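You operate a simulated robot arm through the tools that you are given. There is no shell and no other tool. Be economical: measure what you need, move in short steps, check, and stop when the job is done.

You are at the controls of a simulated two-armed robot. One attempt, no reset.

JOB
Frame picture No 435: smooth out its wrinkles and turn both buttons in over it.
Fine: the beige frame, clamp block tight; smooth with the green block and put it back where it stood. What is to be rubbed or washed off counts as gone when no trace of it is left.
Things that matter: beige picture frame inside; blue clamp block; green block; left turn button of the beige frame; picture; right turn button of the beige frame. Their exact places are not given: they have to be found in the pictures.

Only the result counts: the job must be done as asked and must still hold three seconds after the hand-in. Knocking over, shifting, dropping, spilling or breaking anything else fails it.

ROBOT AND FRAMES
Two 7-joint arms with fingered hands on one trunk, on a base that drives. Base frame: it is fixed to the floor where the robot stands at the start and does not move with it; the origin is under the middle of the robot, x ahead of it, y to its left, z up; the surface under the hand at the start is at about z = 780. Units: mm, rad, N and s.
The left shoulder is at the start at [119, 173, 965], the right one opposite. With the tool pointing down near the work surface each hand reaches from about 460 to 880 mm from the robot's upright axis, wherever it stands, measured 20 degrees to its own side. Places, roughly: beige picture frame inside [700, 0, 800]; blue clamp block [500, 0, 800]; green block (7x10x4 cm) [800, 600, 800]; left turn button of the beige frame [700, 0, 800]; right turn button of the beige frame [700, -100, 800]. Payload 3.5 kg a hand.
The TCP of each hand is the grasp point between the finger pads, 25 mm short of the fingertips. In the tool frame z runs along the fingers and y along their closing line. The gripper opens to 88 mm. The gripper's body begins 29 mm behind the TCP. The gripper is a hand of 3 fingers: y runs from the thumb to the fingers, the wrist lies at [-13, -97, -162] in the tool frame, and closing takes about 1.5 s.
Orientation is told as [roll, pitch, yaw] about the base's x, y, z axes, in that order, counted from this pose: with the fingers straight down and the wrist toward the robot, the tool's x, y and z point along [0, 1, 0], [1, 0, 0] and [0, 0, -1] of the base frame.

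CONTROLS
- The arms move only by the tool play_rows. It takes "left_steps", "right_steps" or both (then of equal length, played together; a hand with none holds still); each is a list of rows, each a list of 7 numbers: the shift along the base's x, y, z in m, then the turn, a rotation vector about the base's x, y, z in rad, then the opening in per cent of the stroke, from 0 (shut) to 100 (fully open). In form: [[tx, ty, tz, rx, ry, rz, gripper], ...]. A call has 1 to 20 rows; each row shifts and turns the commanded pose from where the row before left it. Rows are played at 5 a second. More than 50 mm and 0.15 rad between two rows, or a gripper value outside its range, and nothing of the call is played. Where a pose cannot be reached the arm comes as near as it can. A force on the tool above 60 N (or 10 N above the force at the start of the call, whichever is more), or a blocked arm, ends the call early, and 0.2 s more pass. The fingers move at their own pace (about 72 mm/s each) and stop on an object; they squeeze with about 27 N. The grip force told is the motor's: it shows also when the fingers shut on nothing. Time passes only in rows, and 0.2 s behind the last, so rows that do not move let the fingers close. It gives the time, the measured TCP pose, the force on the tool (base axes), the opening and the grip force at its end, in the units of the frame above (readings bear some noise), with the torque about the TCP (base axes, N m) and any sound that the robot's microphone picked up, and new pictures: "pictures" is both (left out), scene, wrist or none (wrist: the cameras of the hands that moved).
- Cameras (640 x 400 px; columns grow to the right, rows downward): "scene" is now at [286.2, 17.4, 1206.9]; the picture's right is [0.20, -0.98, -0.08], its down [-0.37, -0.00, -0.93] and it looks along [0.91, 0.21, -0.36] (base axes); focal length 214 px, centre (320, 200). "left" rides on the left gripper at [-58, -85, -100] in its tool frame; the picture's right is [-0.67, -0.35, 0.66], its down [0.69, -0.63, 0.37] and it looks along [0.28, 0.69, 0.66] (tool axes); focal length 261 px, centre (320, 200). "right" rides on the right gripper at [58, -85, -99] in its tool frame; the picture's right is [-0.67, 0.35, -0.66], its down [-0.68, -0.63, 0.37] and it looks along [-0.29, 0.69, 0.66] (tool axes); focal length 261 px, centre (320, 200).
- raise_lower(by): slides the trunk up (or, below 0, down) by that many mm; the arms and the scene camera ride with it, the base frame stays. It gives what a move gives, with no picture.
- steer(legs): drives the robot by 1 to 6 legs, each [ahead, left, turn to the left] in mm, mm and rad, along the robot's own axes; the way and the turn of a leg run together, so that a leg with both is an arc; at most 1500 mm and 3.142 rad a leg. The arms and the cameras ride along, it lands a little off, and it stops where it bumps. It gives what a move gives, and a new picture of the scene camera.
- hand_shape(shape, hand): the hand has 3 fingers and takes this shape, open, in about a second: jaw (thumb against the fingers, like two jaws); tri (thumb and two fingers); tip (a fingertip pinch); poke (one finger out to press); point (the index stretched); flat (the hand flat); cup (the hand cupped); fist (a fist). The gripper value then closes the fingers along that shape, each until it touches; the sizes above hold for jaw. It gives what a move gives, with no picture.
- turn_head(pan, tilt): turns the head with the scene camera to pan (to the left, within 1.501 rad either way) and tilt (down, from -0.506 to 1.204), counted from straight ahead of the robot. It gives what a move gives, and a new picture of the scene camera.
- probe_pixels(camera, pixels): for up to 12 pixels [column, row] of the newest picture of that camera ("zoom" is the newest enlarged one), the place [x, y, z] in the base frame of the surface seen there, good to about 2 mm. No time passes.
- inspect(camera, box): a new picture of the part [left, top, right, bottom] of that camera's present view, enlarged. No time passes.
- sign_off(): hands the job in; it is judged then, once.

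Keep the steps short. Do not move on a guess: measure, check each grasp and each placing, and mend mistakes. In all there are 80 turns and 260 pictures (those below and enlarged ones count). Leave the grippers open and the arms clear of the work at the hand-in unless told otherwise, and finish with a single line.

The tools are called after "Call:" as name(argument=value, ...) on one line, values as JSON. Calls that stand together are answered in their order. play_rows: Moves the arms, as the interface text tells. Its arguments: {"type":"object","properties":{"left_steps":{"type":"array","items":{"type":"array","items":{"type":"number"}}},"right_steps":{"type":"array","items":{"type":"array","items":{"type":"number"}}},"pictures":{"type":"string","enum":["both","scene","wrist","none"]}},"required":[]} The other tools are called the same way: raise_lower (by) slides the trunk up or down; hand_shape (shape, hand) gives the hand a shape; steer (legs) drives the base; turn_head (pan, tilt) turns the head that bears the scene camera; probe_pixels (camera, pixels) gives the place of the surface under pixels of a picture; inspect (camera, box) takes an enlarged picture of a part of a camera's view; sign_off () hands the job in.

At the start:

```text
t: 0.0
left_ee_pos: [466.7, 203.1, 1180.7]
left_ee_rot: [0.001, -0.001, 0.001]
left_force: [-0.3, -0.2, -0.5]
left_torque: [0.0, 0.02, -0.01]
left_gripper_width: 87.7
left_gripper_force: 0.1
left_shape: jaw
right_ee_pos: [544.8, -168.7, 1144.9]
right_ee_rot: [0.0, 0.002, 0.0]
right_force: [0.2, -0.1, 0.9]
right_torque: [0.01, 0.01, 0.0]
right_gripper_width: 87.7
right_gripper_force: 0.0
right_shape: jaw
trunk travel left (down, up): [-75.0, 380.0]
robot x, y, heading: [-0.3, 0.9, -0.0]
head pan, tilt: [0.215, 0.0]
```

scene: 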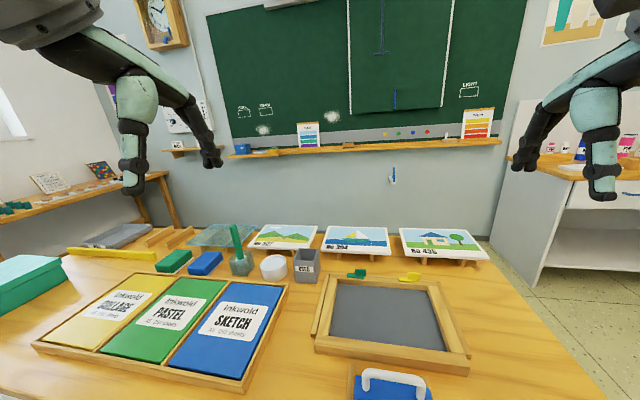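
right: 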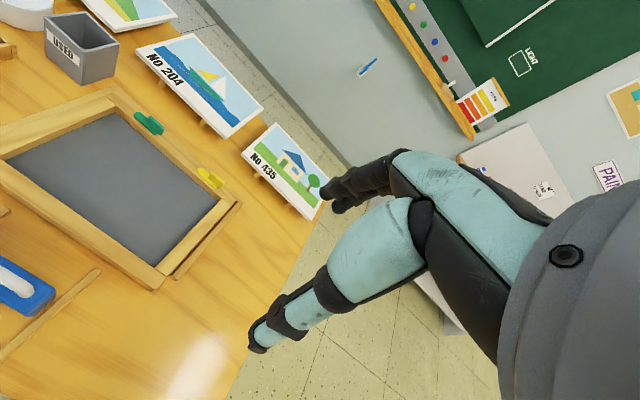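
left: 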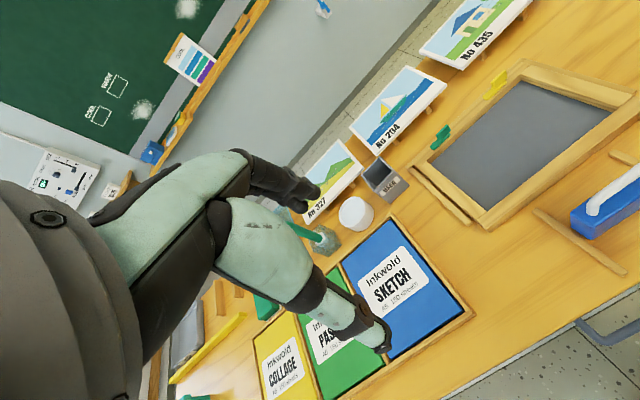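

I see the beige frame around (390,320) and picture No 435 at (440,243). Next I'll look down at the work area for detail.

Call:
turn_head(pan=0.0, tilt=0.55)

```text
t: 1.0
left_ee_pos: [466.4, 202.8, 1180.8]
left_ee_rot: [0.0, 0.0, 0.003]
left_force: [0.5, 0.1, 0.1]
left_torque: [-0.01, 0.01, 0.03]
left_gripper_width: 87.8
left_gripper_force: 0.1
left_shape: jaw
right_ee_pos: [543.9, -168.7, 1146.0]
right_ee_rot: [0.001, 0.0, 0.0]
right_force: [-0.2, -0.5, 0.1]
right_torque: [0.01, -0.01, 0.0]
right_gripper_width: 87.7
right_gripper_force: 0.1
right_shape: jaw
trunk travel left (down, up): [-75.0, 380.0]
robot x, y, heading: [-0.4, 1.0, 0.001]
head pan, tilt: [0.0, 0.55]
```

scene: 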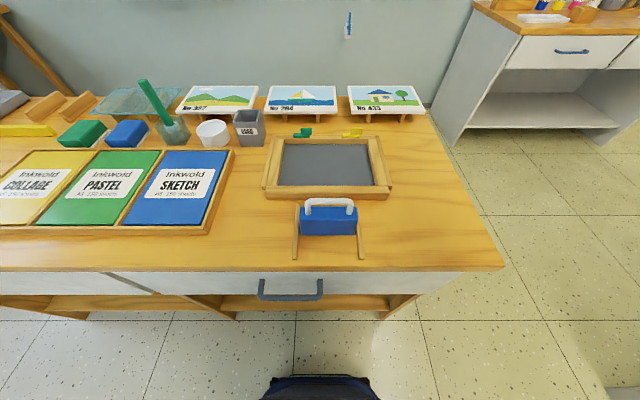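

Call:
inspect(camera="scene", box=[240, 80, 440, 205])

Call:
inspect(camera="scene", box=[240, 170, 420, 282])

Call:
inspect(camera="scene", box=[20, 70, 260, 220])

```text
3.20 times, centred on (340, 142) of scene
```

zoom: 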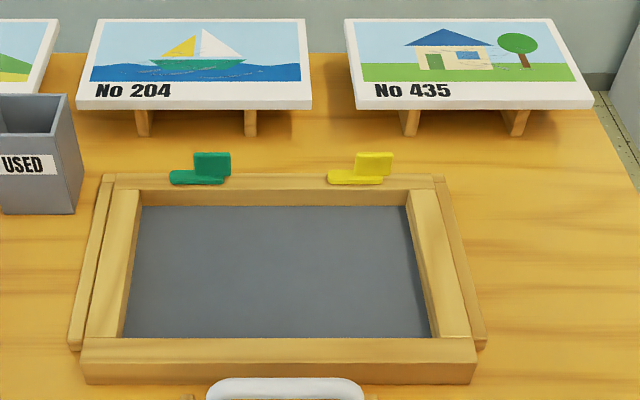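

```text
3.56 times, centred on (330, 226) of scene
```

zoom: 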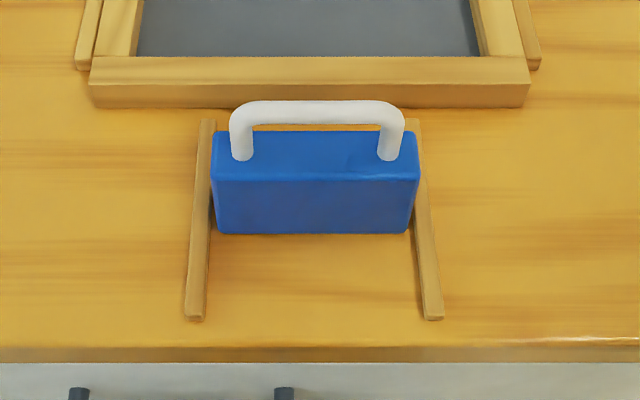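

```text
2.67 times, centred on (140, 145) of scene
```

zoom: 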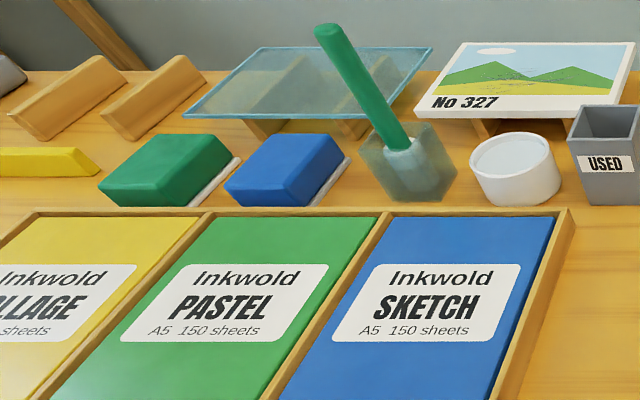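

Now measure frame, blue block, buttons, picture and green block.

Call:
probe_pixels(camera="scene", pixels=[[280, 141], [376, 141], [265, 190], [391, 190], [325, 165], [300, 133], [306, 130], [345, 134], [355, 131], [279, 175], [372, 178], [272, 165]])

Call:
probe_pixels(camera="scene", pixels=[[348, 88], [412, 87], [356, 113], [423, 112], [330, 201], [302, 212], [357, 212], [330, 216], [330, 228], [297, 230], [296, 258], [363, 257]])

Call:
probe_pixels(camera="scene", pixels=[[80, 132], [70, 122], [104, 122], [62, 140], [92, 143], [107, 130], [85, 150], [125, 125], [370, 117], [402, 117], [310, 142], [320, 195]])

Call:
inspect(camera="scene", box=[280, 115, 380, 178])

Call:
inspect(camera="scene", box=[340, 75, 430, 131])

Call:
inspect(camera="scene", box=[40, 105, 150, 173])

```text
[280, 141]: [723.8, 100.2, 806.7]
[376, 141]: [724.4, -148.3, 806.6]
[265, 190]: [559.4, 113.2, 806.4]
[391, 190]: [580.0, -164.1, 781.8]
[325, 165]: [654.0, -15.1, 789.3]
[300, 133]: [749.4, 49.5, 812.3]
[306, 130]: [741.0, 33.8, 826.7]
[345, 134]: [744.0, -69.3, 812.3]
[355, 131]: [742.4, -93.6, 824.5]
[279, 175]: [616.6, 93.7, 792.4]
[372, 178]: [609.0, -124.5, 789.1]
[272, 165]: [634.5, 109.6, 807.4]
```

```text
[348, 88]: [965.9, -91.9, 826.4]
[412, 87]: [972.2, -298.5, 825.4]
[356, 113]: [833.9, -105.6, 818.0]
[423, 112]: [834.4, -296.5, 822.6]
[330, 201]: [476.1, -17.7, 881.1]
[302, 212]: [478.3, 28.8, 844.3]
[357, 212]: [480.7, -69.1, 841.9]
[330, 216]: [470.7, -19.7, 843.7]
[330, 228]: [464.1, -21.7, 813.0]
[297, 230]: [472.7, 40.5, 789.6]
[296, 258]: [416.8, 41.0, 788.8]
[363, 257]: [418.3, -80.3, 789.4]
```

```text
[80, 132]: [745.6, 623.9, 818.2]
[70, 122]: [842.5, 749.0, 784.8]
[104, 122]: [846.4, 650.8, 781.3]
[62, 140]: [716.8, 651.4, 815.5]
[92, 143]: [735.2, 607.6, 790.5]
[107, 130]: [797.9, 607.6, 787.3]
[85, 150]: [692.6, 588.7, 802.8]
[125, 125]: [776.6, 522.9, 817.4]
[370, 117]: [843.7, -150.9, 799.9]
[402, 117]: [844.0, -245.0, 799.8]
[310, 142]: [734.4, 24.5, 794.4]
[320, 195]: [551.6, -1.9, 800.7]
```

```text
6.35 times, centred on (330, 146) of scene
```

zoom: 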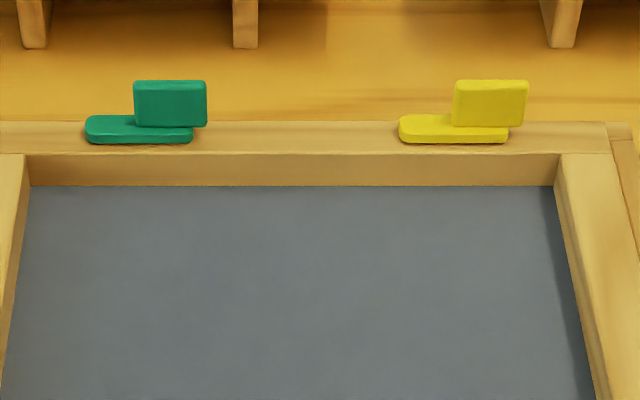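

```text
7.11 times, centred on (385, 103) of scene
```

zoom: 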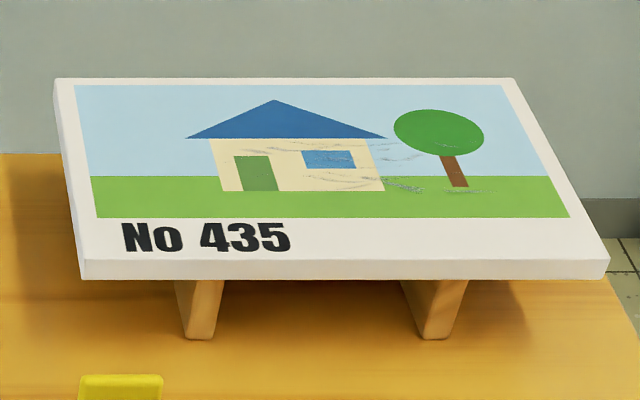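

```text
5.82 times, centred on (95, 139) of scene
```

zoom: 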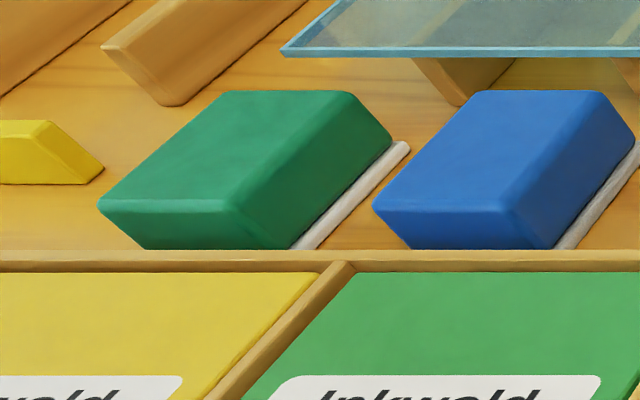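

Call:
inspect(camera="right", box=[0, 60, 340, 300])

Call:
inspect(camera="left", box=[400, 0, 640, 260])

```text
1.67 times, centred on (170, 180) of right
```

zoom: 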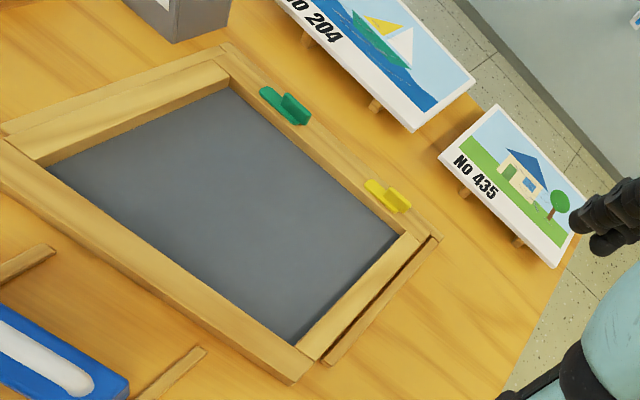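

```text
1.54 times, centred on (520, 130) of left
```

zoom: 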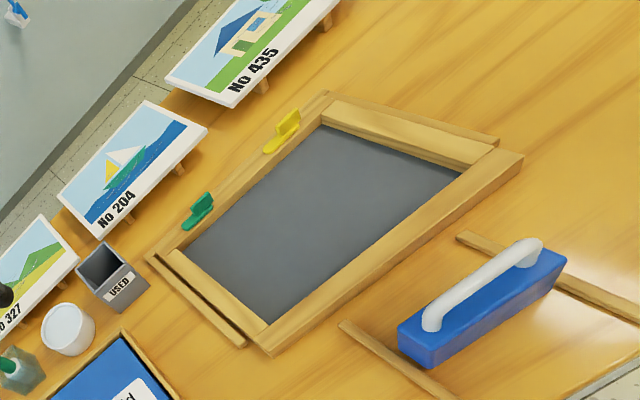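

Next I measure the blue block's handle, front frame edge and buttons precisely from the zoom.

Call:
inspect(camera="scene", box=[260, 180, 400, 267])

Call:
probe_pixels(camera="zoom", pixels=[[315, 84], [315, 94], [315, 104], [230, 88], [410, 88], [315, 118], [320, 150], [320, 190], [320, 235], [320, 62], [320, 52], [320, 40]])

Call:
probe_pixels(camera="scene", pixels=[[320, 386], [320, 270], [320, 264], [284, 183], [330, 183], [380, 183], [300, 204], [360, 204]])

```text
4.57 times, centred on (330, 224) of scene
```

zoom: 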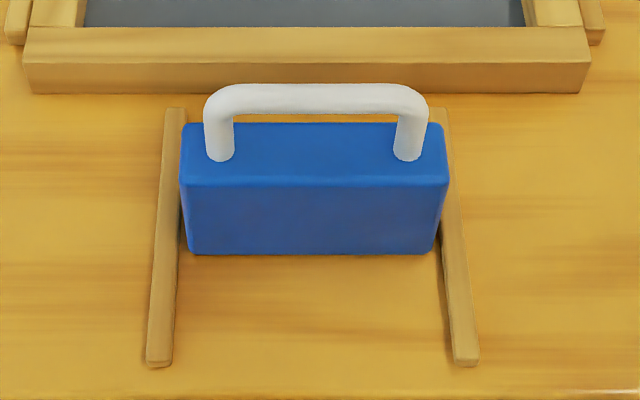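

```text
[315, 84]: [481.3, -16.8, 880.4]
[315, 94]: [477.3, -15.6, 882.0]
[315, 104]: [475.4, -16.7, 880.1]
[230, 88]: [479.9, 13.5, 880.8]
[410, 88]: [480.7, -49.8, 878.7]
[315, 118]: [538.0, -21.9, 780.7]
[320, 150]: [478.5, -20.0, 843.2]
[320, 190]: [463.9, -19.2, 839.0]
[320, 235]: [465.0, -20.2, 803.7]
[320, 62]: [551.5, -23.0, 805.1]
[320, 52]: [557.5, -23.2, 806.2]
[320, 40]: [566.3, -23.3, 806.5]
```

```text
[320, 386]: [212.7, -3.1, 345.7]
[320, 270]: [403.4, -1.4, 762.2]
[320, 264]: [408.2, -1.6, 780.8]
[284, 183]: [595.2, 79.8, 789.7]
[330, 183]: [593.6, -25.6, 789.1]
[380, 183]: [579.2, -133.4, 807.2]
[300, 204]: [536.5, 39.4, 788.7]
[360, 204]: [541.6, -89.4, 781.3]
```

Handle bar at about (479,-18), top z 882. I move the right hand above it.

Call:
play_rows(right_steps=[[-0.011, 0.025, -0.031, 0, 0, 0, 100], [-0.011, 0.025, -0.031, 0, 0, 0, 100], [-0.011, 0.025, -0.031, 0, 0, 0, 100], [-0.011, 0.025, -0.031, 0, 0, 0, 100], [-0.011, 0.025, -0.031, 0, 0, 0, 100], [-0.01, 0.025, -0.031, 0, 0, 0, 100], [0, 0, 0, 0, 0, 0, 100]])

```text
t: 2.6
left_ee_pos: [467.3, 202.0, 1180.7]
left_ee_rot: [0.001, 0.0, 0.002]
left_force: [1.0, -0.8, 0.0]
left_torque: [0.02, -0.01, 0.0]
left_gripper_width: 87.6
left_gripper_force: 0.1
left_shape: jaw
right_ee_pos: [477.3, -20.2, 962.1]
right_ee_rot: [0.0, 0.001, -0.001]
right_force: [-0.2, -0.1, 0.4]
right_torque: [0.0, -0.03, 0.01]
right_gripper_width: 87.4
right_gripper_force: 0.0
right_shape: jaw
trunk travel left (down, up): [-75.0, 380.0]
robot x, y, heading: [0.8, 1.1, -0.0]
head pan, tilt: [0.0, 0.55]
```

scene: 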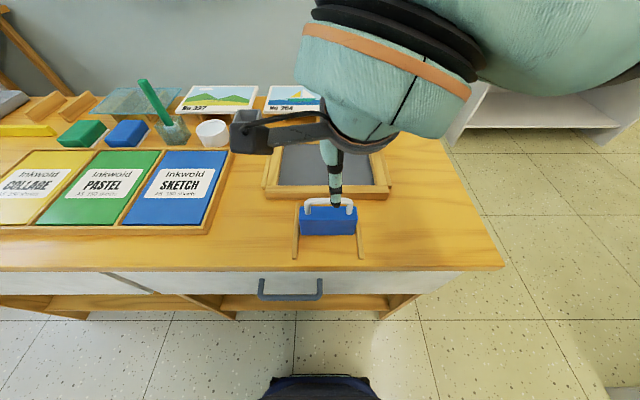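
right: 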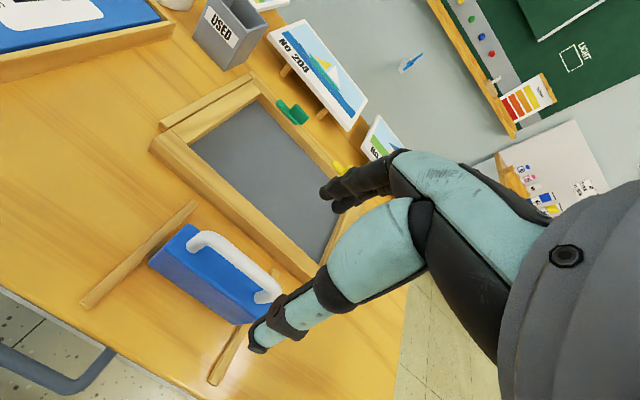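

The hand is over the handle; lower to z 880 and close.

Call:
play_rows(right_steps=[[0.0005, 0, -0.028, 0, 0, 0, 100], [0.0005, 0, -0.027, 0, 0, 0, 100], [0.0005, 0, -0.027, 0, 0, 0, 100], [0, 0, 0, 0, 0, 0, 100], [0, 0, 0, 0, 0, 0, 0], [0, 0, 0, 0, 0, 0, 0], [0, 0, 0, 0, 0, 0, 0], [0, 0, 0, 0, 0, 0, 0], [0, 0, 0, 0, 0, 0, 0], [0, 0, 0, 0, 0, 0, 0], [0, 0, 0, 0, 0, 0, 0]])

```text
t: 5.0
left_ee_pos: [466.7, 202.8, 1180.4]
left_ee_rot: [-0.001, 0.002, 0.0]
left_force: [0.6, 0.4, 0.3]
left_torque: [0.0, 0.0, -0.03]
left_gripper_width: 87.3
left_gripper_force: 0.0
left_shape: jaw
right_ee_pos: [481.4, -20.6, 877.2]
right_ee_rot: [0.001, 0.002, -0.001]
right_force: [-2.9, 1.2, -8.7]
right_torque: [-0.03, 0.02, -0.01]
right_gripper_width: 0.0
right_gripper_force: 27.3
right_shape: jaw
trunk travel left (down, up): [-75.0, 380.0]
robot x, y, heading: [-0.7, 0.9, -0.002]
head pan, tilt: [0.0, 0.55]
```

scene: 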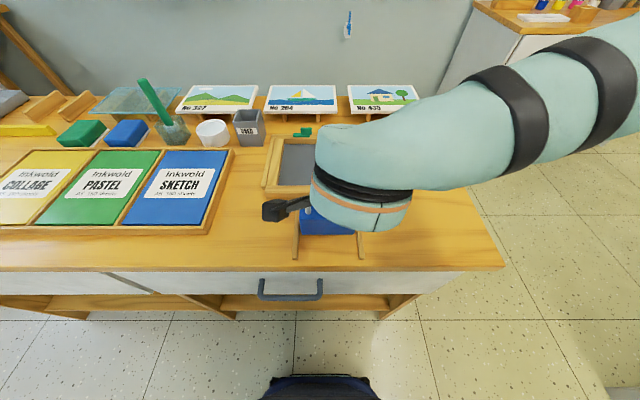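
right: 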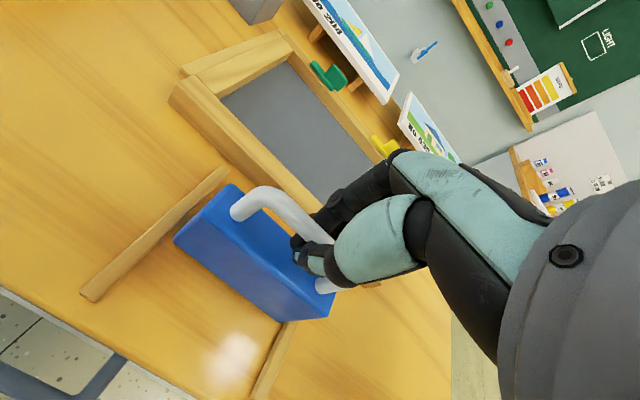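

Reading says width 0 yet the fingers seem around the bar; I check closely.

Call:
inspect(camera="right", box=[200, 120, 460, 320])

```text
2.00 times, centred on (330, 220) of right
```

zoom: 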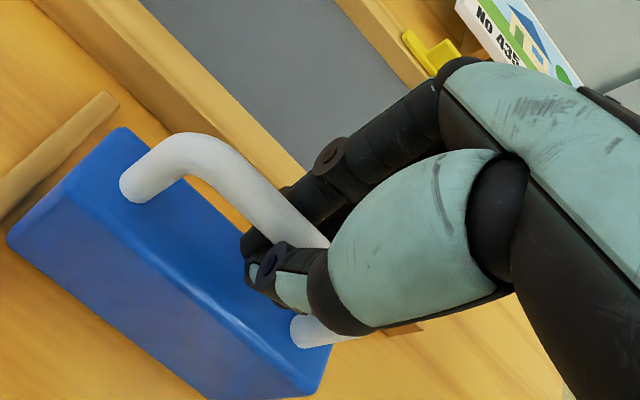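

The bar is enclosed by the fingers. Now slide the block ahead in small rows toward the frame front (x≈551).

Call:
play_rows(right_steps=[[0.0, 0, -0.002, 0, 0, 0, 0], [0.008, 0, 0, 0, 0, 0, 0], [0.008, 0, 0, 0, 0, 0, 0], [0.008, 0, 0, 0, 0, 0, 0], [0.008, 0, 0, 0, 0, 0, 0], [0.006, 0, 0, 0, 0, 0, 0]])

```text
t: 6.4
left_ee_pos: [467.4, 202.1, 1179.7]
left_ee_rot: [-0.002, -0.001, 0.001]
left_force: [-0.2, -0.7, -0.1]
left_torque: [-0.03, 0.02, -0.02]
left_gripper_width: 87.7
left_gripper_force: 0.2
left_shape: jaw
right_ee_pos: [517.9, -19.3, 875.8]
right_ee_rot: [0.001, 0.003, 0.0]
right_force: [-4.0, -3.2, -3.8]
right_torque: [-0.03, 0.0, -0.03]
right_gripper_width: 0.0
right_gripper_force: 26.6
right_shape: jaw
trunk travel left (down, up): [-75.0, 380.0]
robot x, y, heading: [3.0, -2.5, -0.0]
head pan, tilt: [0.0, 0.55]
```

scene: 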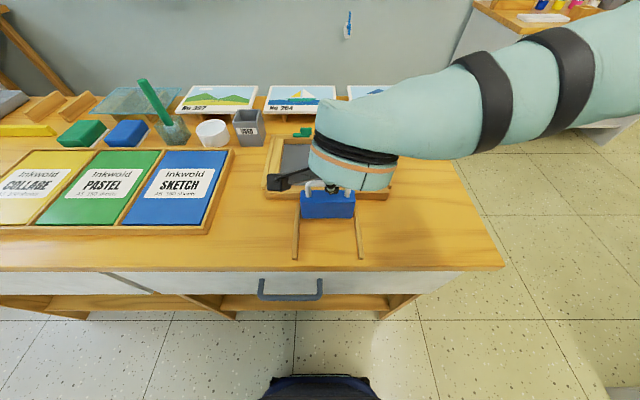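
right: 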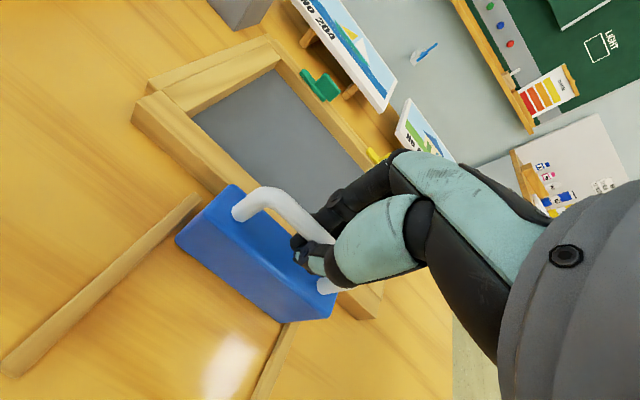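

It slides. A gap remains; continue with small rows and watch the force.

Call:
play_rows(right_steps=[[0.004, 0, 0, 0, 0, 0, 0], [0.004, 0, 0, 0, 0, 0, 0], [0.004, 0, 0, 0, 0, 0, 0], [0.003, 0, 0, 0, 0, 0, 0], [0.003, 0, 0, 0, 0, 0, 0], [0.003, 0, 0, 0, 0, 0, 0]])

```text
t: 7.8
left_ee_pos: [466.8, 201.4, 1181.6]
left_ee_rot: [0.001, 0.0, 0.001]
left_force: [0.9, 0.7, 0.2]
left_torque: [0.01, -0.02, -0.01]
left_gripper_width: 87.7
left_gripper_force: 0.0
left_shape: jaw
right_ee_pos: [537.2, -18.2, 876.7]
right_ee_rot: [0.001, 0.002, 0.0]
right_force: [-12.4, -4.2, -5.1]
right_torque: [-0.04, -0.02, -0.01]
right_gripper_width: 0.2
right_gripper_force: 27.2
right_shape: jaw
trunk travel left (down, up): [-75.0, 380.0]
robot x, y, heading: [2.5, 3.3, -0.002]
head pan, tilt: [0.0, 0.55]
```

scene: 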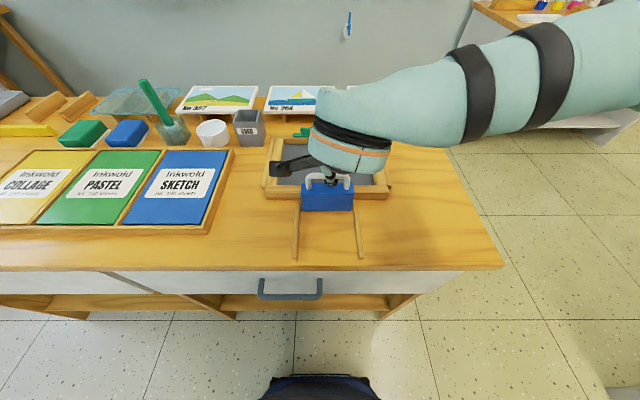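
right: 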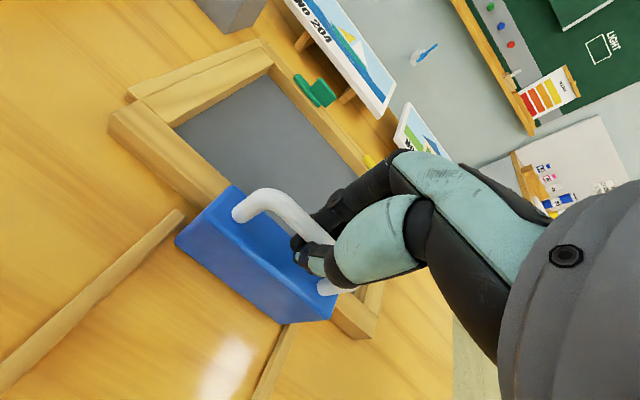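

Force rises to 12 N – contact. Push a few millimetres more to make it tight.

Call:
play_rows(right_steps=[[0.002, 0, 0, 0, 0, 0, 0], [0.002, 0, 0, 0, 0, 0, 0], [0.002, 0, 0, 0, 0, 0, 0], [0.002, 0, 0, 0, 0, 0, 0], [0.002, 0, 0, 0, 0, 0, 0]], pictures="wrist")

```text
t: 9.0
left_ee_pos: [463.1, 201.6, 1182.3]
left_ee_rot: [0.0, -0.003, 0.0]
left_force: [0.2, -0.8, 0.0]
left_torque: [0.0, -0.01, 0.01]
left_gripper_width: 87.6
left_gripper_force: 0.1
left_shape: jaw
right_ee_pos: [544.7, -18.6, 878.6]
right_ee_rot: [0.0, -0.001, 0.0]
right_force: [-36.1, -0.3, -10.7]
right_torque: [0.02, 0.01, 0.03]
right_gripper_width: 0.1
right_gripper_force: 26.8
right_shape: jaw
trunk travel left (down, up): [-75.0, 380.0]
robot x, y, heading: [-0.9, 1.5, -0.003]
head pan, tilt: [0.0, 0.55]
```

right: 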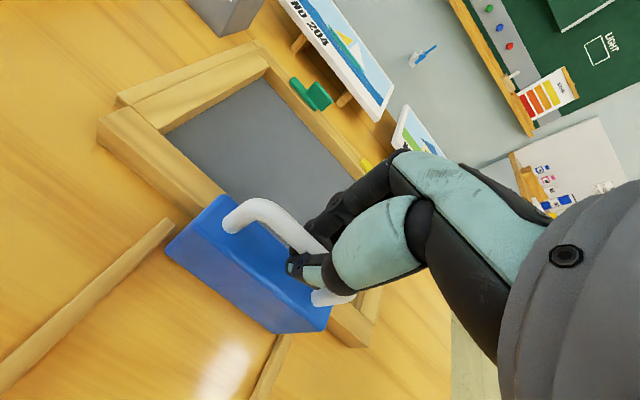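

36 N resistance: tight. Release and lift, then verify.

Call:
play_rows(right_steps=[[-0.004, 0, 0, 0, 0, 0, 30], [-0.001, 0, 0, 0, 0, 0, 100], [0, 0, 0, 0, 0, 0, 100], [0, 0, 0, 0, 0, 0, 100], [0, 0, 0, 0, 0, 0, 100], [0, 0, 0.03, 0, 0, 0, 100], [0, 0, 0.04, 0, 0, 0, 100], [0, 0, 0.05, 0, 0, 0, 100], [0, -0.05, 0.05, 0, 0, 0, 100], [0, -0.05, 0.05, 0, 0, 0, 100], [0, -0.05, 0.04, 0, 0, 0, 100], [0, -0.05, 0, 0, 0, 0, 100], [0, -0.05, 0, 0, 0, 0, 100], [0, 0, 0, 0, 0, 0, 100]])

Call:
inspect(camera="scene", box=[260, 115, 400, 203])

Call:
inspect(camera="scene", box=[260, 170, 400, 258])

```text
refused: row 9 steps farther than a row can; nothing moved
```

```text
4.55 times, centred on (330, 159) of scene
```

zoom: 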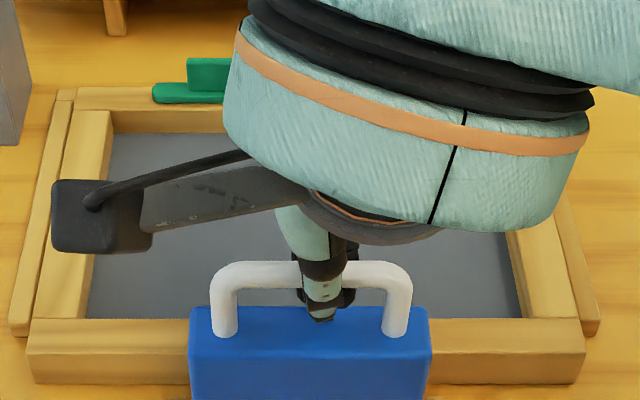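

```text
4.55 times, centred on (330, 214) of scene
```

zoom: 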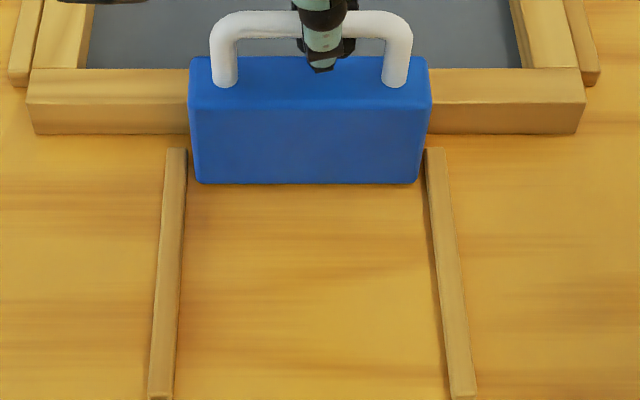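

Refused for row length; retry with shorter combined steps.

Call:
play_rows(right_steps=[[-0.004, 0, 0, 0, 0, 0, 30], [-0.001, 0, 0, 0, 0, 0, 100], [0, 0, 0, 0, 0, 0, 100], [0, 0, 0, 0, 0, 0, 100], [0, 0, 0, 0, 0, 0, 100], [0, 0, 0.03, 0, 0, 0, 100], [0, 0, 0.04, 0, 0, 0, 100], [0, 0, 0.045, 0, 0, 0, 100], [0, -0.03, 0.035, 0, 0, 0, 100], [0, -0.03, 0.035, 0, 0, 0, 100], [0, -0.03, 0.035, 0, 0, 0, 100], [0, -0.045, 0, 0, 0, 0, 100], [0, -0.045, 0, 0, 0, 0, 100], [0, -0.045, 0, 0, 0, 0, 100], [0, -0.045, 0, 0, 0, 0, 100]])

Call:
inspect(camera="scene", box=[260, 115, 400, 203])

Call:
probe_pixels(camera="zoom", pixels=[[120, 355], [500, 355], [120, 350], [500, 350], [90, 240], [540, 240], [320, 115], [320, 128], [110, 318], [500, 318], [35, 360], [580, 360]])

```text
t: 12.2
left_ee_pos: [466.6, 200.5, 1181.5]
left_ee_rot: [0.001, -0.001, 0.002]
left_force: [-0.1, -0.2, -0.1]
left_torque: [0.05, 0.01, -0.02]
left_gripper_width: 87.7
left_gripper_force: 0.0
left_shape: jaw
right_ee_pos: [543.2, -291.0, 1096.0]
right_ee_rot: [0.0, -0.002, 0.0]
right_force: [-0.2, 0.1, -0.3]
right_torque: [0.01, -0.01, -0.03]
right_gripper_width: 87.5
right_gripper_force: 0.0
right_shape: jaw
trunk travel left (down, up): [-75.0, 380.0]
robot x, y, heading: [0.8, 0.5, 0.0]
head pan, tilt: [0.0, 0.55]
```

scene: 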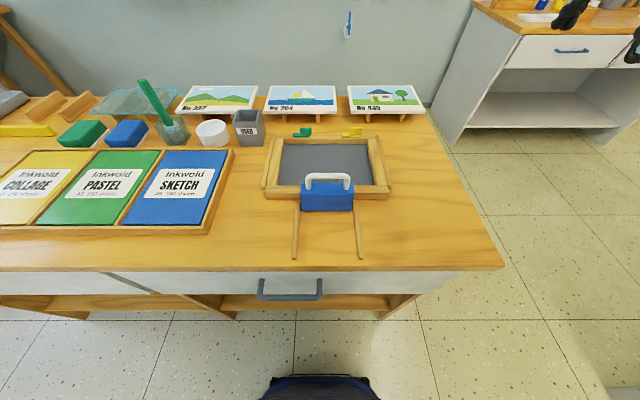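
right: 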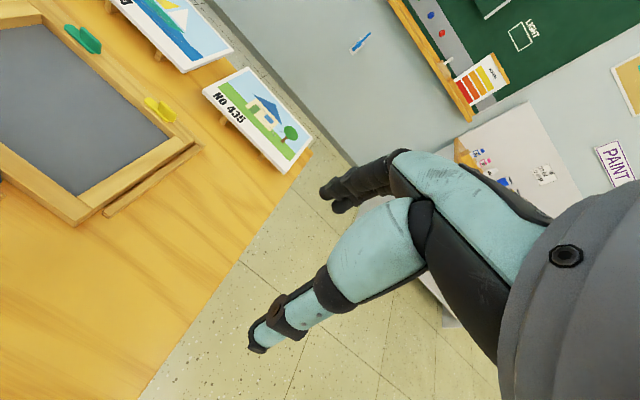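

```text
4.55 times, centred on (330, 159) of scene
```

zoom: 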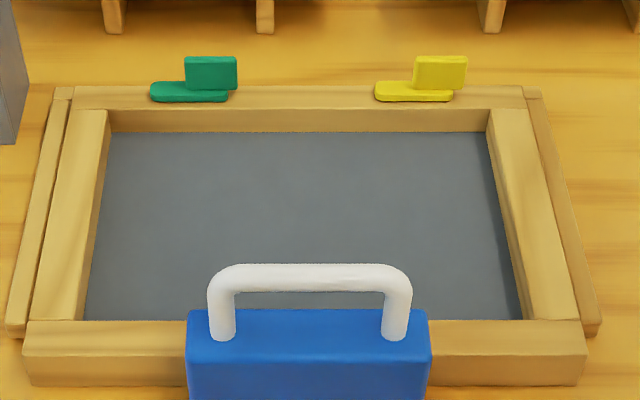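

```text
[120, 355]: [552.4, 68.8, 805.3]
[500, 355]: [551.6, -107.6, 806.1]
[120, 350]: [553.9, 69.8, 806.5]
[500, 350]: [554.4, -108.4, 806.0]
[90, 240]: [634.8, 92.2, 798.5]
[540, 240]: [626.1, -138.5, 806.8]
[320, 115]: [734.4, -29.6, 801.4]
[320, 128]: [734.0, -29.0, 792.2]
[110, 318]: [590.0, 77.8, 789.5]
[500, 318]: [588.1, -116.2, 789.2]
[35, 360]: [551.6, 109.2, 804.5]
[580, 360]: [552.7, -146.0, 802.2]
```

Frame did not shift; block touches it. Now precise corners of the picture and of the recess.

Call:
probe_pixels(camera="zoom", pixels=[[102, 190], [108, 190], [94, 200], [89, 300], [497, 180], [506, 200], [515, 300], [512, 290], [300, 308], [116, 130], [488, 130], [60, 200]])

Call:
inspect(camera="scene", box=[340, 75, 430, 131])

Call:
probe_pixels(camera="zoom", pixels=[[58, 82], [510, 82], [86, 256], [605, 256], [300, 82], [300, 258], [300, 270], [70, 170], [550, 170], [300, 170], [604, 264], [300, 278]])

Call:
probe_pixels(camera="scene", pixels=[[374, 115], [373, 121], [406, 115], [407, 121], [400, 118], [369, 118]])

```text
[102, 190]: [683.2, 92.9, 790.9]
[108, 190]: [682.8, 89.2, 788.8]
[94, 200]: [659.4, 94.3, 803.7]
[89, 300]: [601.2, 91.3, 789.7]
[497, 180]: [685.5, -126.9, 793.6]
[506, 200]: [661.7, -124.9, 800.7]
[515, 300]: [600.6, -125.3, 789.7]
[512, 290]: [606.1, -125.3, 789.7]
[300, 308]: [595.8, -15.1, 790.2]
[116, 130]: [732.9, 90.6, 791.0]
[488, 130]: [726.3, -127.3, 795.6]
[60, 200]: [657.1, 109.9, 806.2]
```

```text
7.11 times, centred on (385, 103) of scene
```

zoom: 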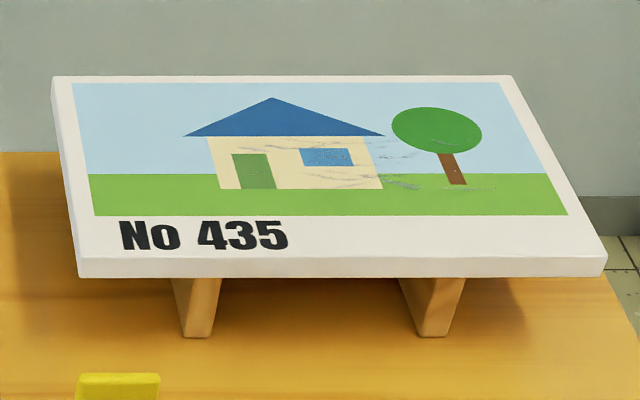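

```text
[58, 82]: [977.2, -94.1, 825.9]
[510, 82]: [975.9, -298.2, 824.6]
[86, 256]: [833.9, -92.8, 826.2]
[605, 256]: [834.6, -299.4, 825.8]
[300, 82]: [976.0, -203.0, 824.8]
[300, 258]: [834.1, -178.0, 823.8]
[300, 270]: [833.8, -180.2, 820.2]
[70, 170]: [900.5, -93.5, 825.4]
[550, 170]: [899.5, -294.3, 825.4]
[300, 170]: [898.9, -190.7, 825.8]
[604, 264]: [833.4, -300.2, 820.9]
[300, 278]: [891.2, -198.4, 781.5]
```

```text
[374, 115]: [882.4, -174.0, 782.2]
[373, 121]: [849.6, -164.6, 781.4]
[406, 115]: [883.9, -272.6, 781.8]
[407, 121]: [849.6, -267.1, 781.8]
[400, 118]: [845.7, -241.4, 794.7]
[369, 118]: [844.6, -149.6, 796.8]
```

Picture ≈148×210×8 mm (x 834–982, y −91…−301, z 818–826) on two legs; recess ≈158×219 mm centred near (655,−17), floor z 789, rail top 806. Plan: drive nearer, squeeze the picture between both closed hands at its side edges, carry it and lower it in. First drive ahead and right.

Call:
steer(legs=[[0, -120, 0], [130, 0, 0]])

```text
t: 14.3
left_ee_pos: [596.8, 84.7, 1179.9]
left_ee_rot: [0.0, 0.0, 0.004]
left_force: [0.5, 1.0, 0.0]
left_torque: [0.03, -0.01, 0.06]
left_gripper_width: 87.7
left_gripper_force: 0.1
left_shape: jaw
right_ee_pos: [672.8, -407.3, 1098.0]
right_ee_rot: [-0.002, 0.0, 0.001]
right_force: [0.1, 0.1, -0.3]
right_torque: [-0.01, -0.01, 0.01]
right_gripper_width: 87.6
right_gripper_force: 0.0
right_shape: jaw
trunk travel left (down, up): [-75.0, 380.0]
robot x, y, heading: [126.1, -117.7, -0.001]
head pan, tilt: [0.0, 0.55]
```

scene: 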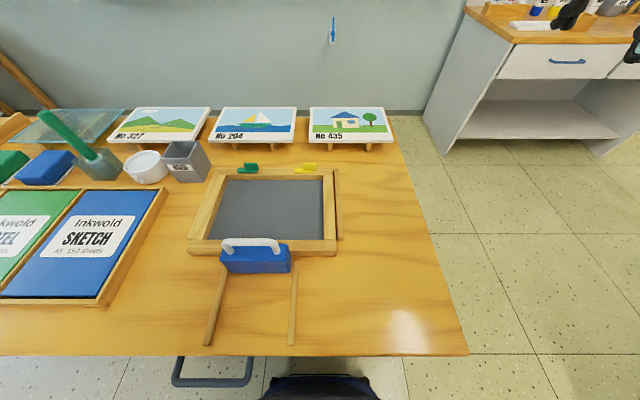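

Re-measure picture edges and the gap to No 204 from here.

Call:
inspect(camera="scene", box=[270, 90, 420, 184])

Call:
probe_pixels(camera="zoom", pixels=[[114, 100], [120, 100], [115, 205], [125, 205], [165, 206], [170, 78], [490, 78], [492, 100], [515, 200], [523, 208], [300, 76], [300, 212]])

Call:
probe_pixels(camera="scene", pixels=[[296, 115], [295, 140], [313, 109], [384, 109], [404, 150], [400, 130], [274, 148], [340, 148], [374, 146]])

```text
4.26 times, centred on (345, 137) of scene
```

zoom: 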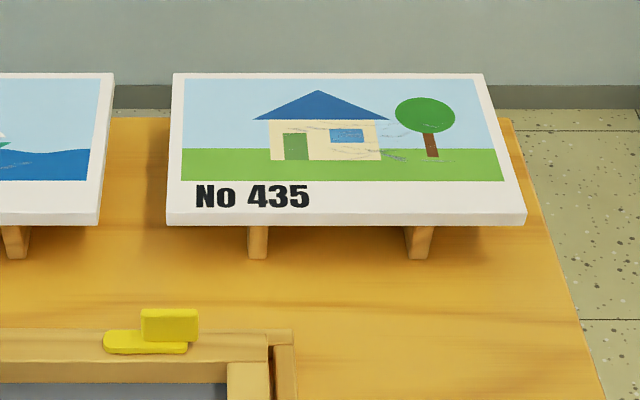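

```text
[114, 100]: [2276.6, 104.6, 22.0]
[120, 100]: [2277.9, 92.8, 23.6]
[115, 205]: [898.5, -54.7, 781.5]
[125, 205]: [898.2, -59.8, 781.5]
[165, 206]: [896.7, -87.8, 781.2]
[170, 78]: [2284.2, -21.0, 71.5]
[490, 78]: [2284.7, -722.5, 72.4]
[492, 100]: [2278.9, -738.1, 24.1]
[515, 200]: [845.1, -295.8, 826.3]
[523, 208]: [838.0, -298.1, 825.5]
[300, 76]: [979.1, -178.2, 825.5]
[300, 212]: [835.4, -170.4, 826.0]
```

```text
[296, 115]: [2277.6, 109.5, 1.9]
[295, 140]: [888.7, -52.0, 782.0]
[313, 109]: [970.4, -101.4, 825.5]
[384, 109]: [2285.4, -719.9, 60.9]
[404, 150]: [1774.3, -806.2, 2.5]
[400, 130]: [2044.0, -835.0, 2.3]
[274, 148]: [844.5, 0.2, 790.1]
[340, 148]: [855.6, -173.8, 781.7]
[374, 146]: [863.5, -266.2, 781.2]
```

Gap between No 204 (edge y≈−53) and No 435 (−92) is about 39 mm; I need to know how wide the closed hand is. Close both hands, bring them nearer and look.

Call:
play_rows(left_steps=[[0.03, -0.01, -0.02, 0, 0, 0, 0], [0.03, -0.01, -0.02, 0, 0, 0, 0], [0.03, -0.01, -0.02, 0, 0, 0, 0], [0.03, -0.01, -0.02, 0, 0, 0, 0], [0.03, -0.01, -0.02, 0, 0, 0, 0], [0.03, -0.01, -0.02, 0, 0, 0, 0], [0, 0, 0, 0, 0, 0, 0]], right_steps=[[0.025, 0.0, -0.02, 0, 0, 0, 0], [0.025, 0.0, -0.02, 0, 0, 0, 0], [0.025, 0.0, -0.02, 0, 0, 0, 0], [0.025, 0.0, -0.02, 0, 0, 0, 0], [0.025, 0.0, -0.02, 0, 0, 0, 0], [0.025, 0.0, 0, 0, 0, 0, 0], [0, 0, 0, 0, 0, 0, 0]])

```text
t: 15.9
left_ee_pos: [772.3, 22.9, 1063.9]
left_ee_rot: [0.001, 0.0, 0.002]
left_force: [-0.3, -0.2, 0.3]
left_torque: [-0.03, 0.01, -0.01]
left_gripper_width: 0.0
left_gripper_force: 27.1
left_shape: jaw
right_ee_pos: [823.7, -407.0, 997.4]
right_ee_rot: [0.002, -0.001, 0.001]
right_force: [-0.5, 0.5, 0.4]
right_torque: [0.02, 0.0, 0.02]
right_gripper_width: 0.0
right_gripper_force: 27.8
right_shape: jaw
trunk travel left (down, up): [-75.0, 380.0]
robot x, y, heading: [132.9, -117.0, 0.003]
head pan, tilt: [0.0, 0.55]
```

scene: 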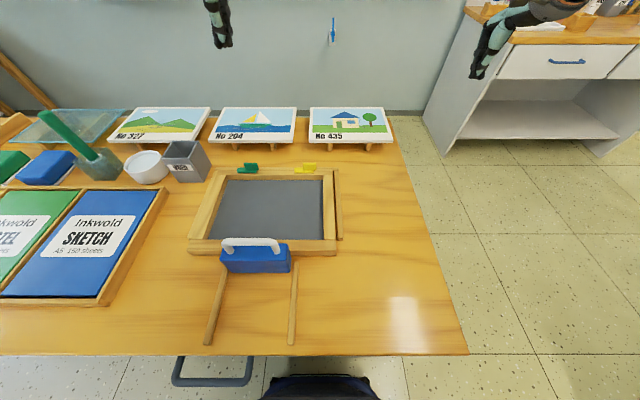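
right: 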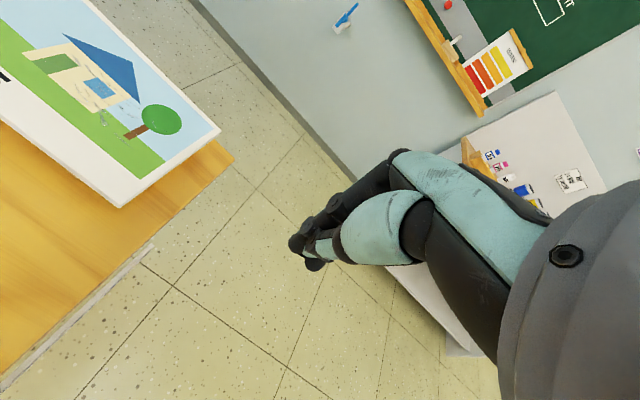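
left: 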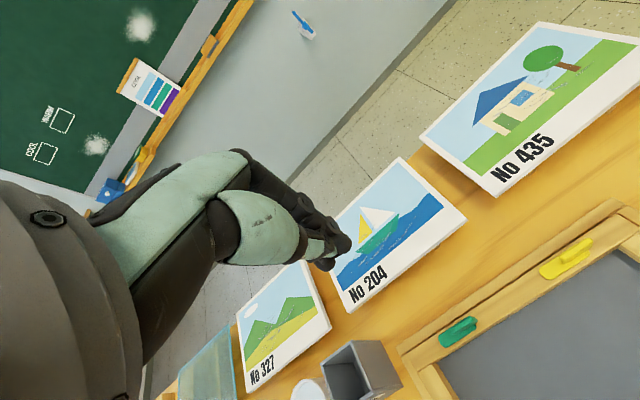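

Call:
turn_head(pan=-0.1, tilt=0.2)

Call:
inspect(camera="scene", box=[180, 40, 300, 115])

Call:
inspect(camera="scene", box=[400, 60, 520, 135])

```text
t: 16.7
left_ee_pos: [774.7, 22.2, 1062.0]
left_ee_rot: [-0.001, 0.001, 0.004]
left_force: [0.5, 0.0, -0.7]
left_torque: [0.02, -0.03, -0.01]
left_gripper_width: 0.2
left_gripper_force: 27.6
left_shape: jaw
right_ee_pos: [825.3, -407.3, 996.3]
right_ee_rot: [0.0, 0.003, 0.002]
right_force: [0.4, -0.5, 0.3]
right_torque: [-0.02, 0.01, -0.01]
right_gripper_width: 0.0
right_gripper_force: 26.8
right_shape: jaw
trunk travel left (down, up): [-75.0, 380.0]
robot x, y, heading: [131.0, -120.3, 0.001]
head pan, tilt: [-0.099, 0.201]
```

scene: 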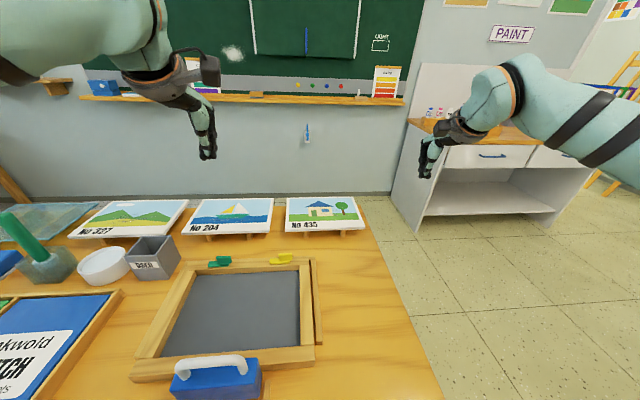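

```text
5.33 times, centred on (240, 78) of scene
```

zoom: 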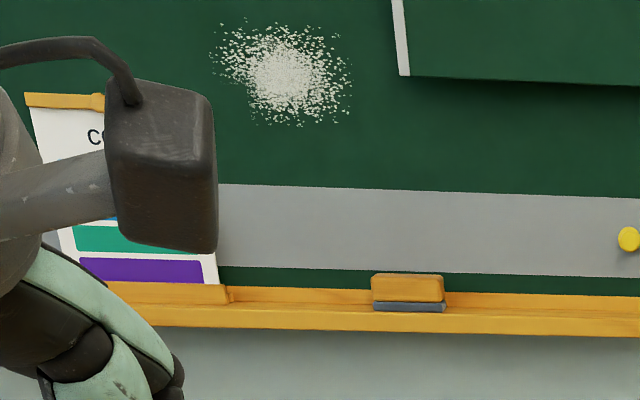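

```text
5.33 times, centred on (460, 98) of scene
```

zoom: 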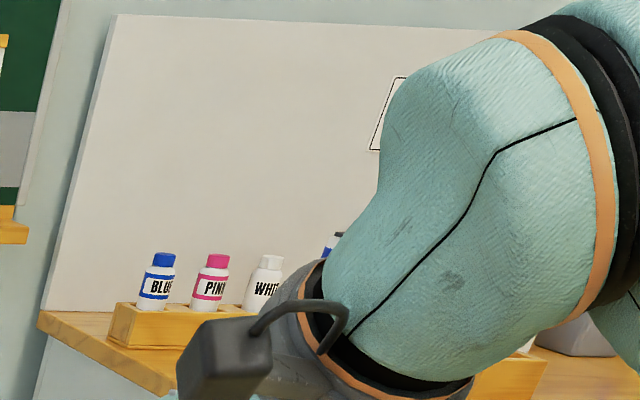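

Call:
inspect(camera="scene", box=[170, 90, 250, 170])

Call:
inspect(camera="scene", box=[390, 105, 470, 185])

```text
5.00 times, centred on (210, 130) of scene
```

zoom: 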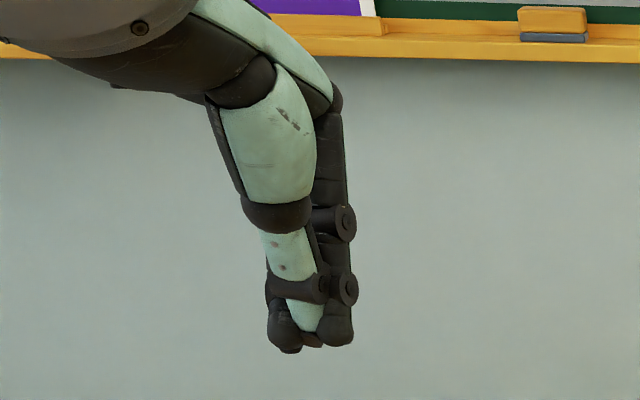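

```text
5.00 times, centred on (430, 145) of scene
```

zoom: 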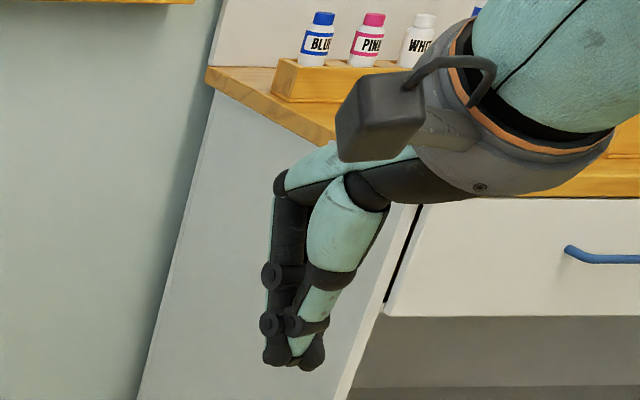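

Finger pair is ~34 mm wide, but thin front-to-back, so I turn the hands inward (left yaw −90°, right +90°) while moving over the picture sides, high above.

Call:
play_rows(left_steps=[[0.0122, -0.0082, -0.0093, 0, 0, -0.1428, 0], [0.0122, -0.0082, -0.0093, 0, 0, -0.1428, 0], [0.0122, -0.0082, -0.0093, 0, 0, -0.1428, 0], [0.0122, -0.0082, -0.0093, 0, 0, -0.1428, 0], [0.0122, -0.0082, -0.0093, 0, 0, -0.1428, 0], [0.0122, -0.0082, -0.0093, 0, 0, -0.1428, 0], [0.0122, -0.0082, -0.0093, 0, 0, -0.1428, 0], [0.0122, -0.0082, -0.0093, 0, 0, -0.1428, 0], [0.0122, -0.0082, -0.0093, 0, 0, -0.1428, 0], [0.0122, -0.0082, -0.0093, 0, 0, -0.1428, 0], [0.0122, -0.0082, -0.0093, 0, 0, -0.1428, 0], [0, 0, 0, 0, 0, 0, 0]], right_steps=[[0.0075, 0.0056, -0.0033, 0, 0, 0.1428, 0], [0.0075, 0.0056, -0.0033, 0, 0, 0.1428, 0], [0.0075, 0.0056, -0.0033, 0, 0, 0.1428, 0], [0.0075, 0.0056, -0.0033, 0, 0, 0.1428, 0], [0.0075, 0.0056, -0.0033, 0, 0, 0.1428, 0], [0.0075, 0.0056, -0.0033, 0, 0, 0.1428, 0], [0.0075, 0.0056, -0.0033, 0, 0, 0.1428, 0], [0.0075, 0.0056, -0.0033, 0, 0, 0.1428, 0], [0.0075, 0.0056, -0.0033, 0, 0, 0.1428, 0], [0.0075, 0.0056, -0.0033, 0, 0, 0.1428, 0], [0.0075, 0.0056, -0.0033, 0, 0, 0.1428, 0], [0, 0, 0, 0, 0, 0, 0]])

Call:
inspect(camera="scene", box=[220, 110, 400, 250])

```text
t: 19.3
left_ee_pos: [842.9, 0.4, 917.7]
left_ee_rot: [0.001, 0.001, -1.569]
left_force: [1.2, 1.2, 1.0]
left_torque: [0.02, -0.04, -0.01]
left_gripper_width: 0.3
left_gripper_force: 27.2
left_shape: jaw
left hand out of reach, approached as far as the arm can: row 8, 9, 10, 11
right_ee_pos: [819.8, -388.9, 1012.2]
right_ee_rot: [-0.034, -0.093, 0.2]
right_force: [0.2, 0.3, -0.2]
right_torque: [-0.02, -0.02, -0.01]
right_gripper_width: 0.0
right_gripper_force: 27.4
right_shape: jaw
right hand out of reach, approached as far as the arm can: row 1, 2, 3, 4, 5, 6, 7, 8, 9, 10, 11
trunk travel left (down, up): [-75.0, 380.0]
robot x, y, heading: [129.3, -122.6, -0.001]
head pan, tilt: [-0.099, 0.201]
```

scene: 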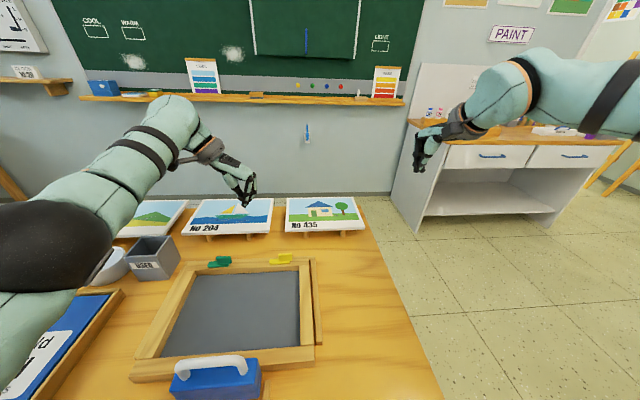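
right: 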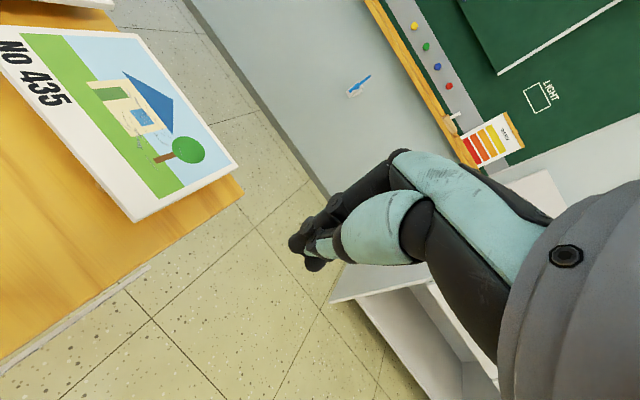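
left: 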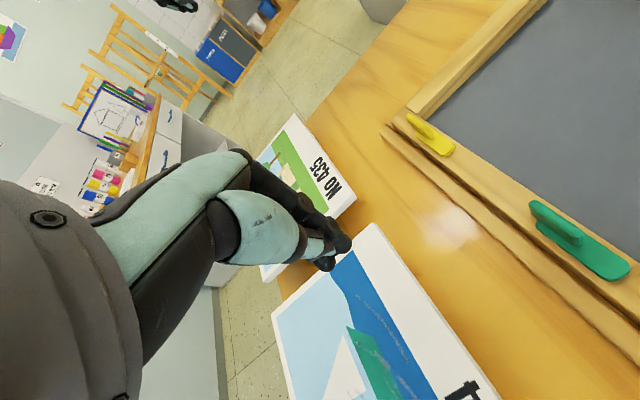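

```text
2.86 times, centred on (310, 180) of scene
```

zoom: 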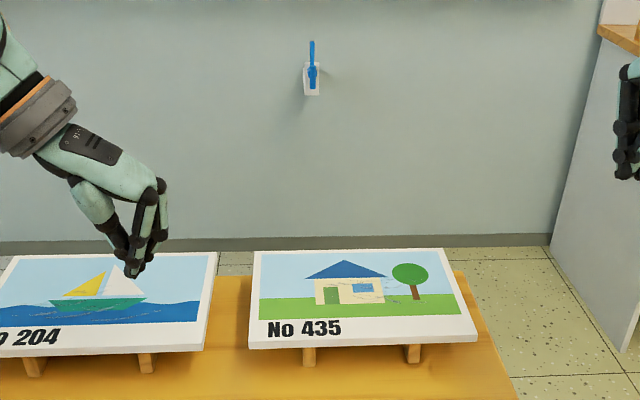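

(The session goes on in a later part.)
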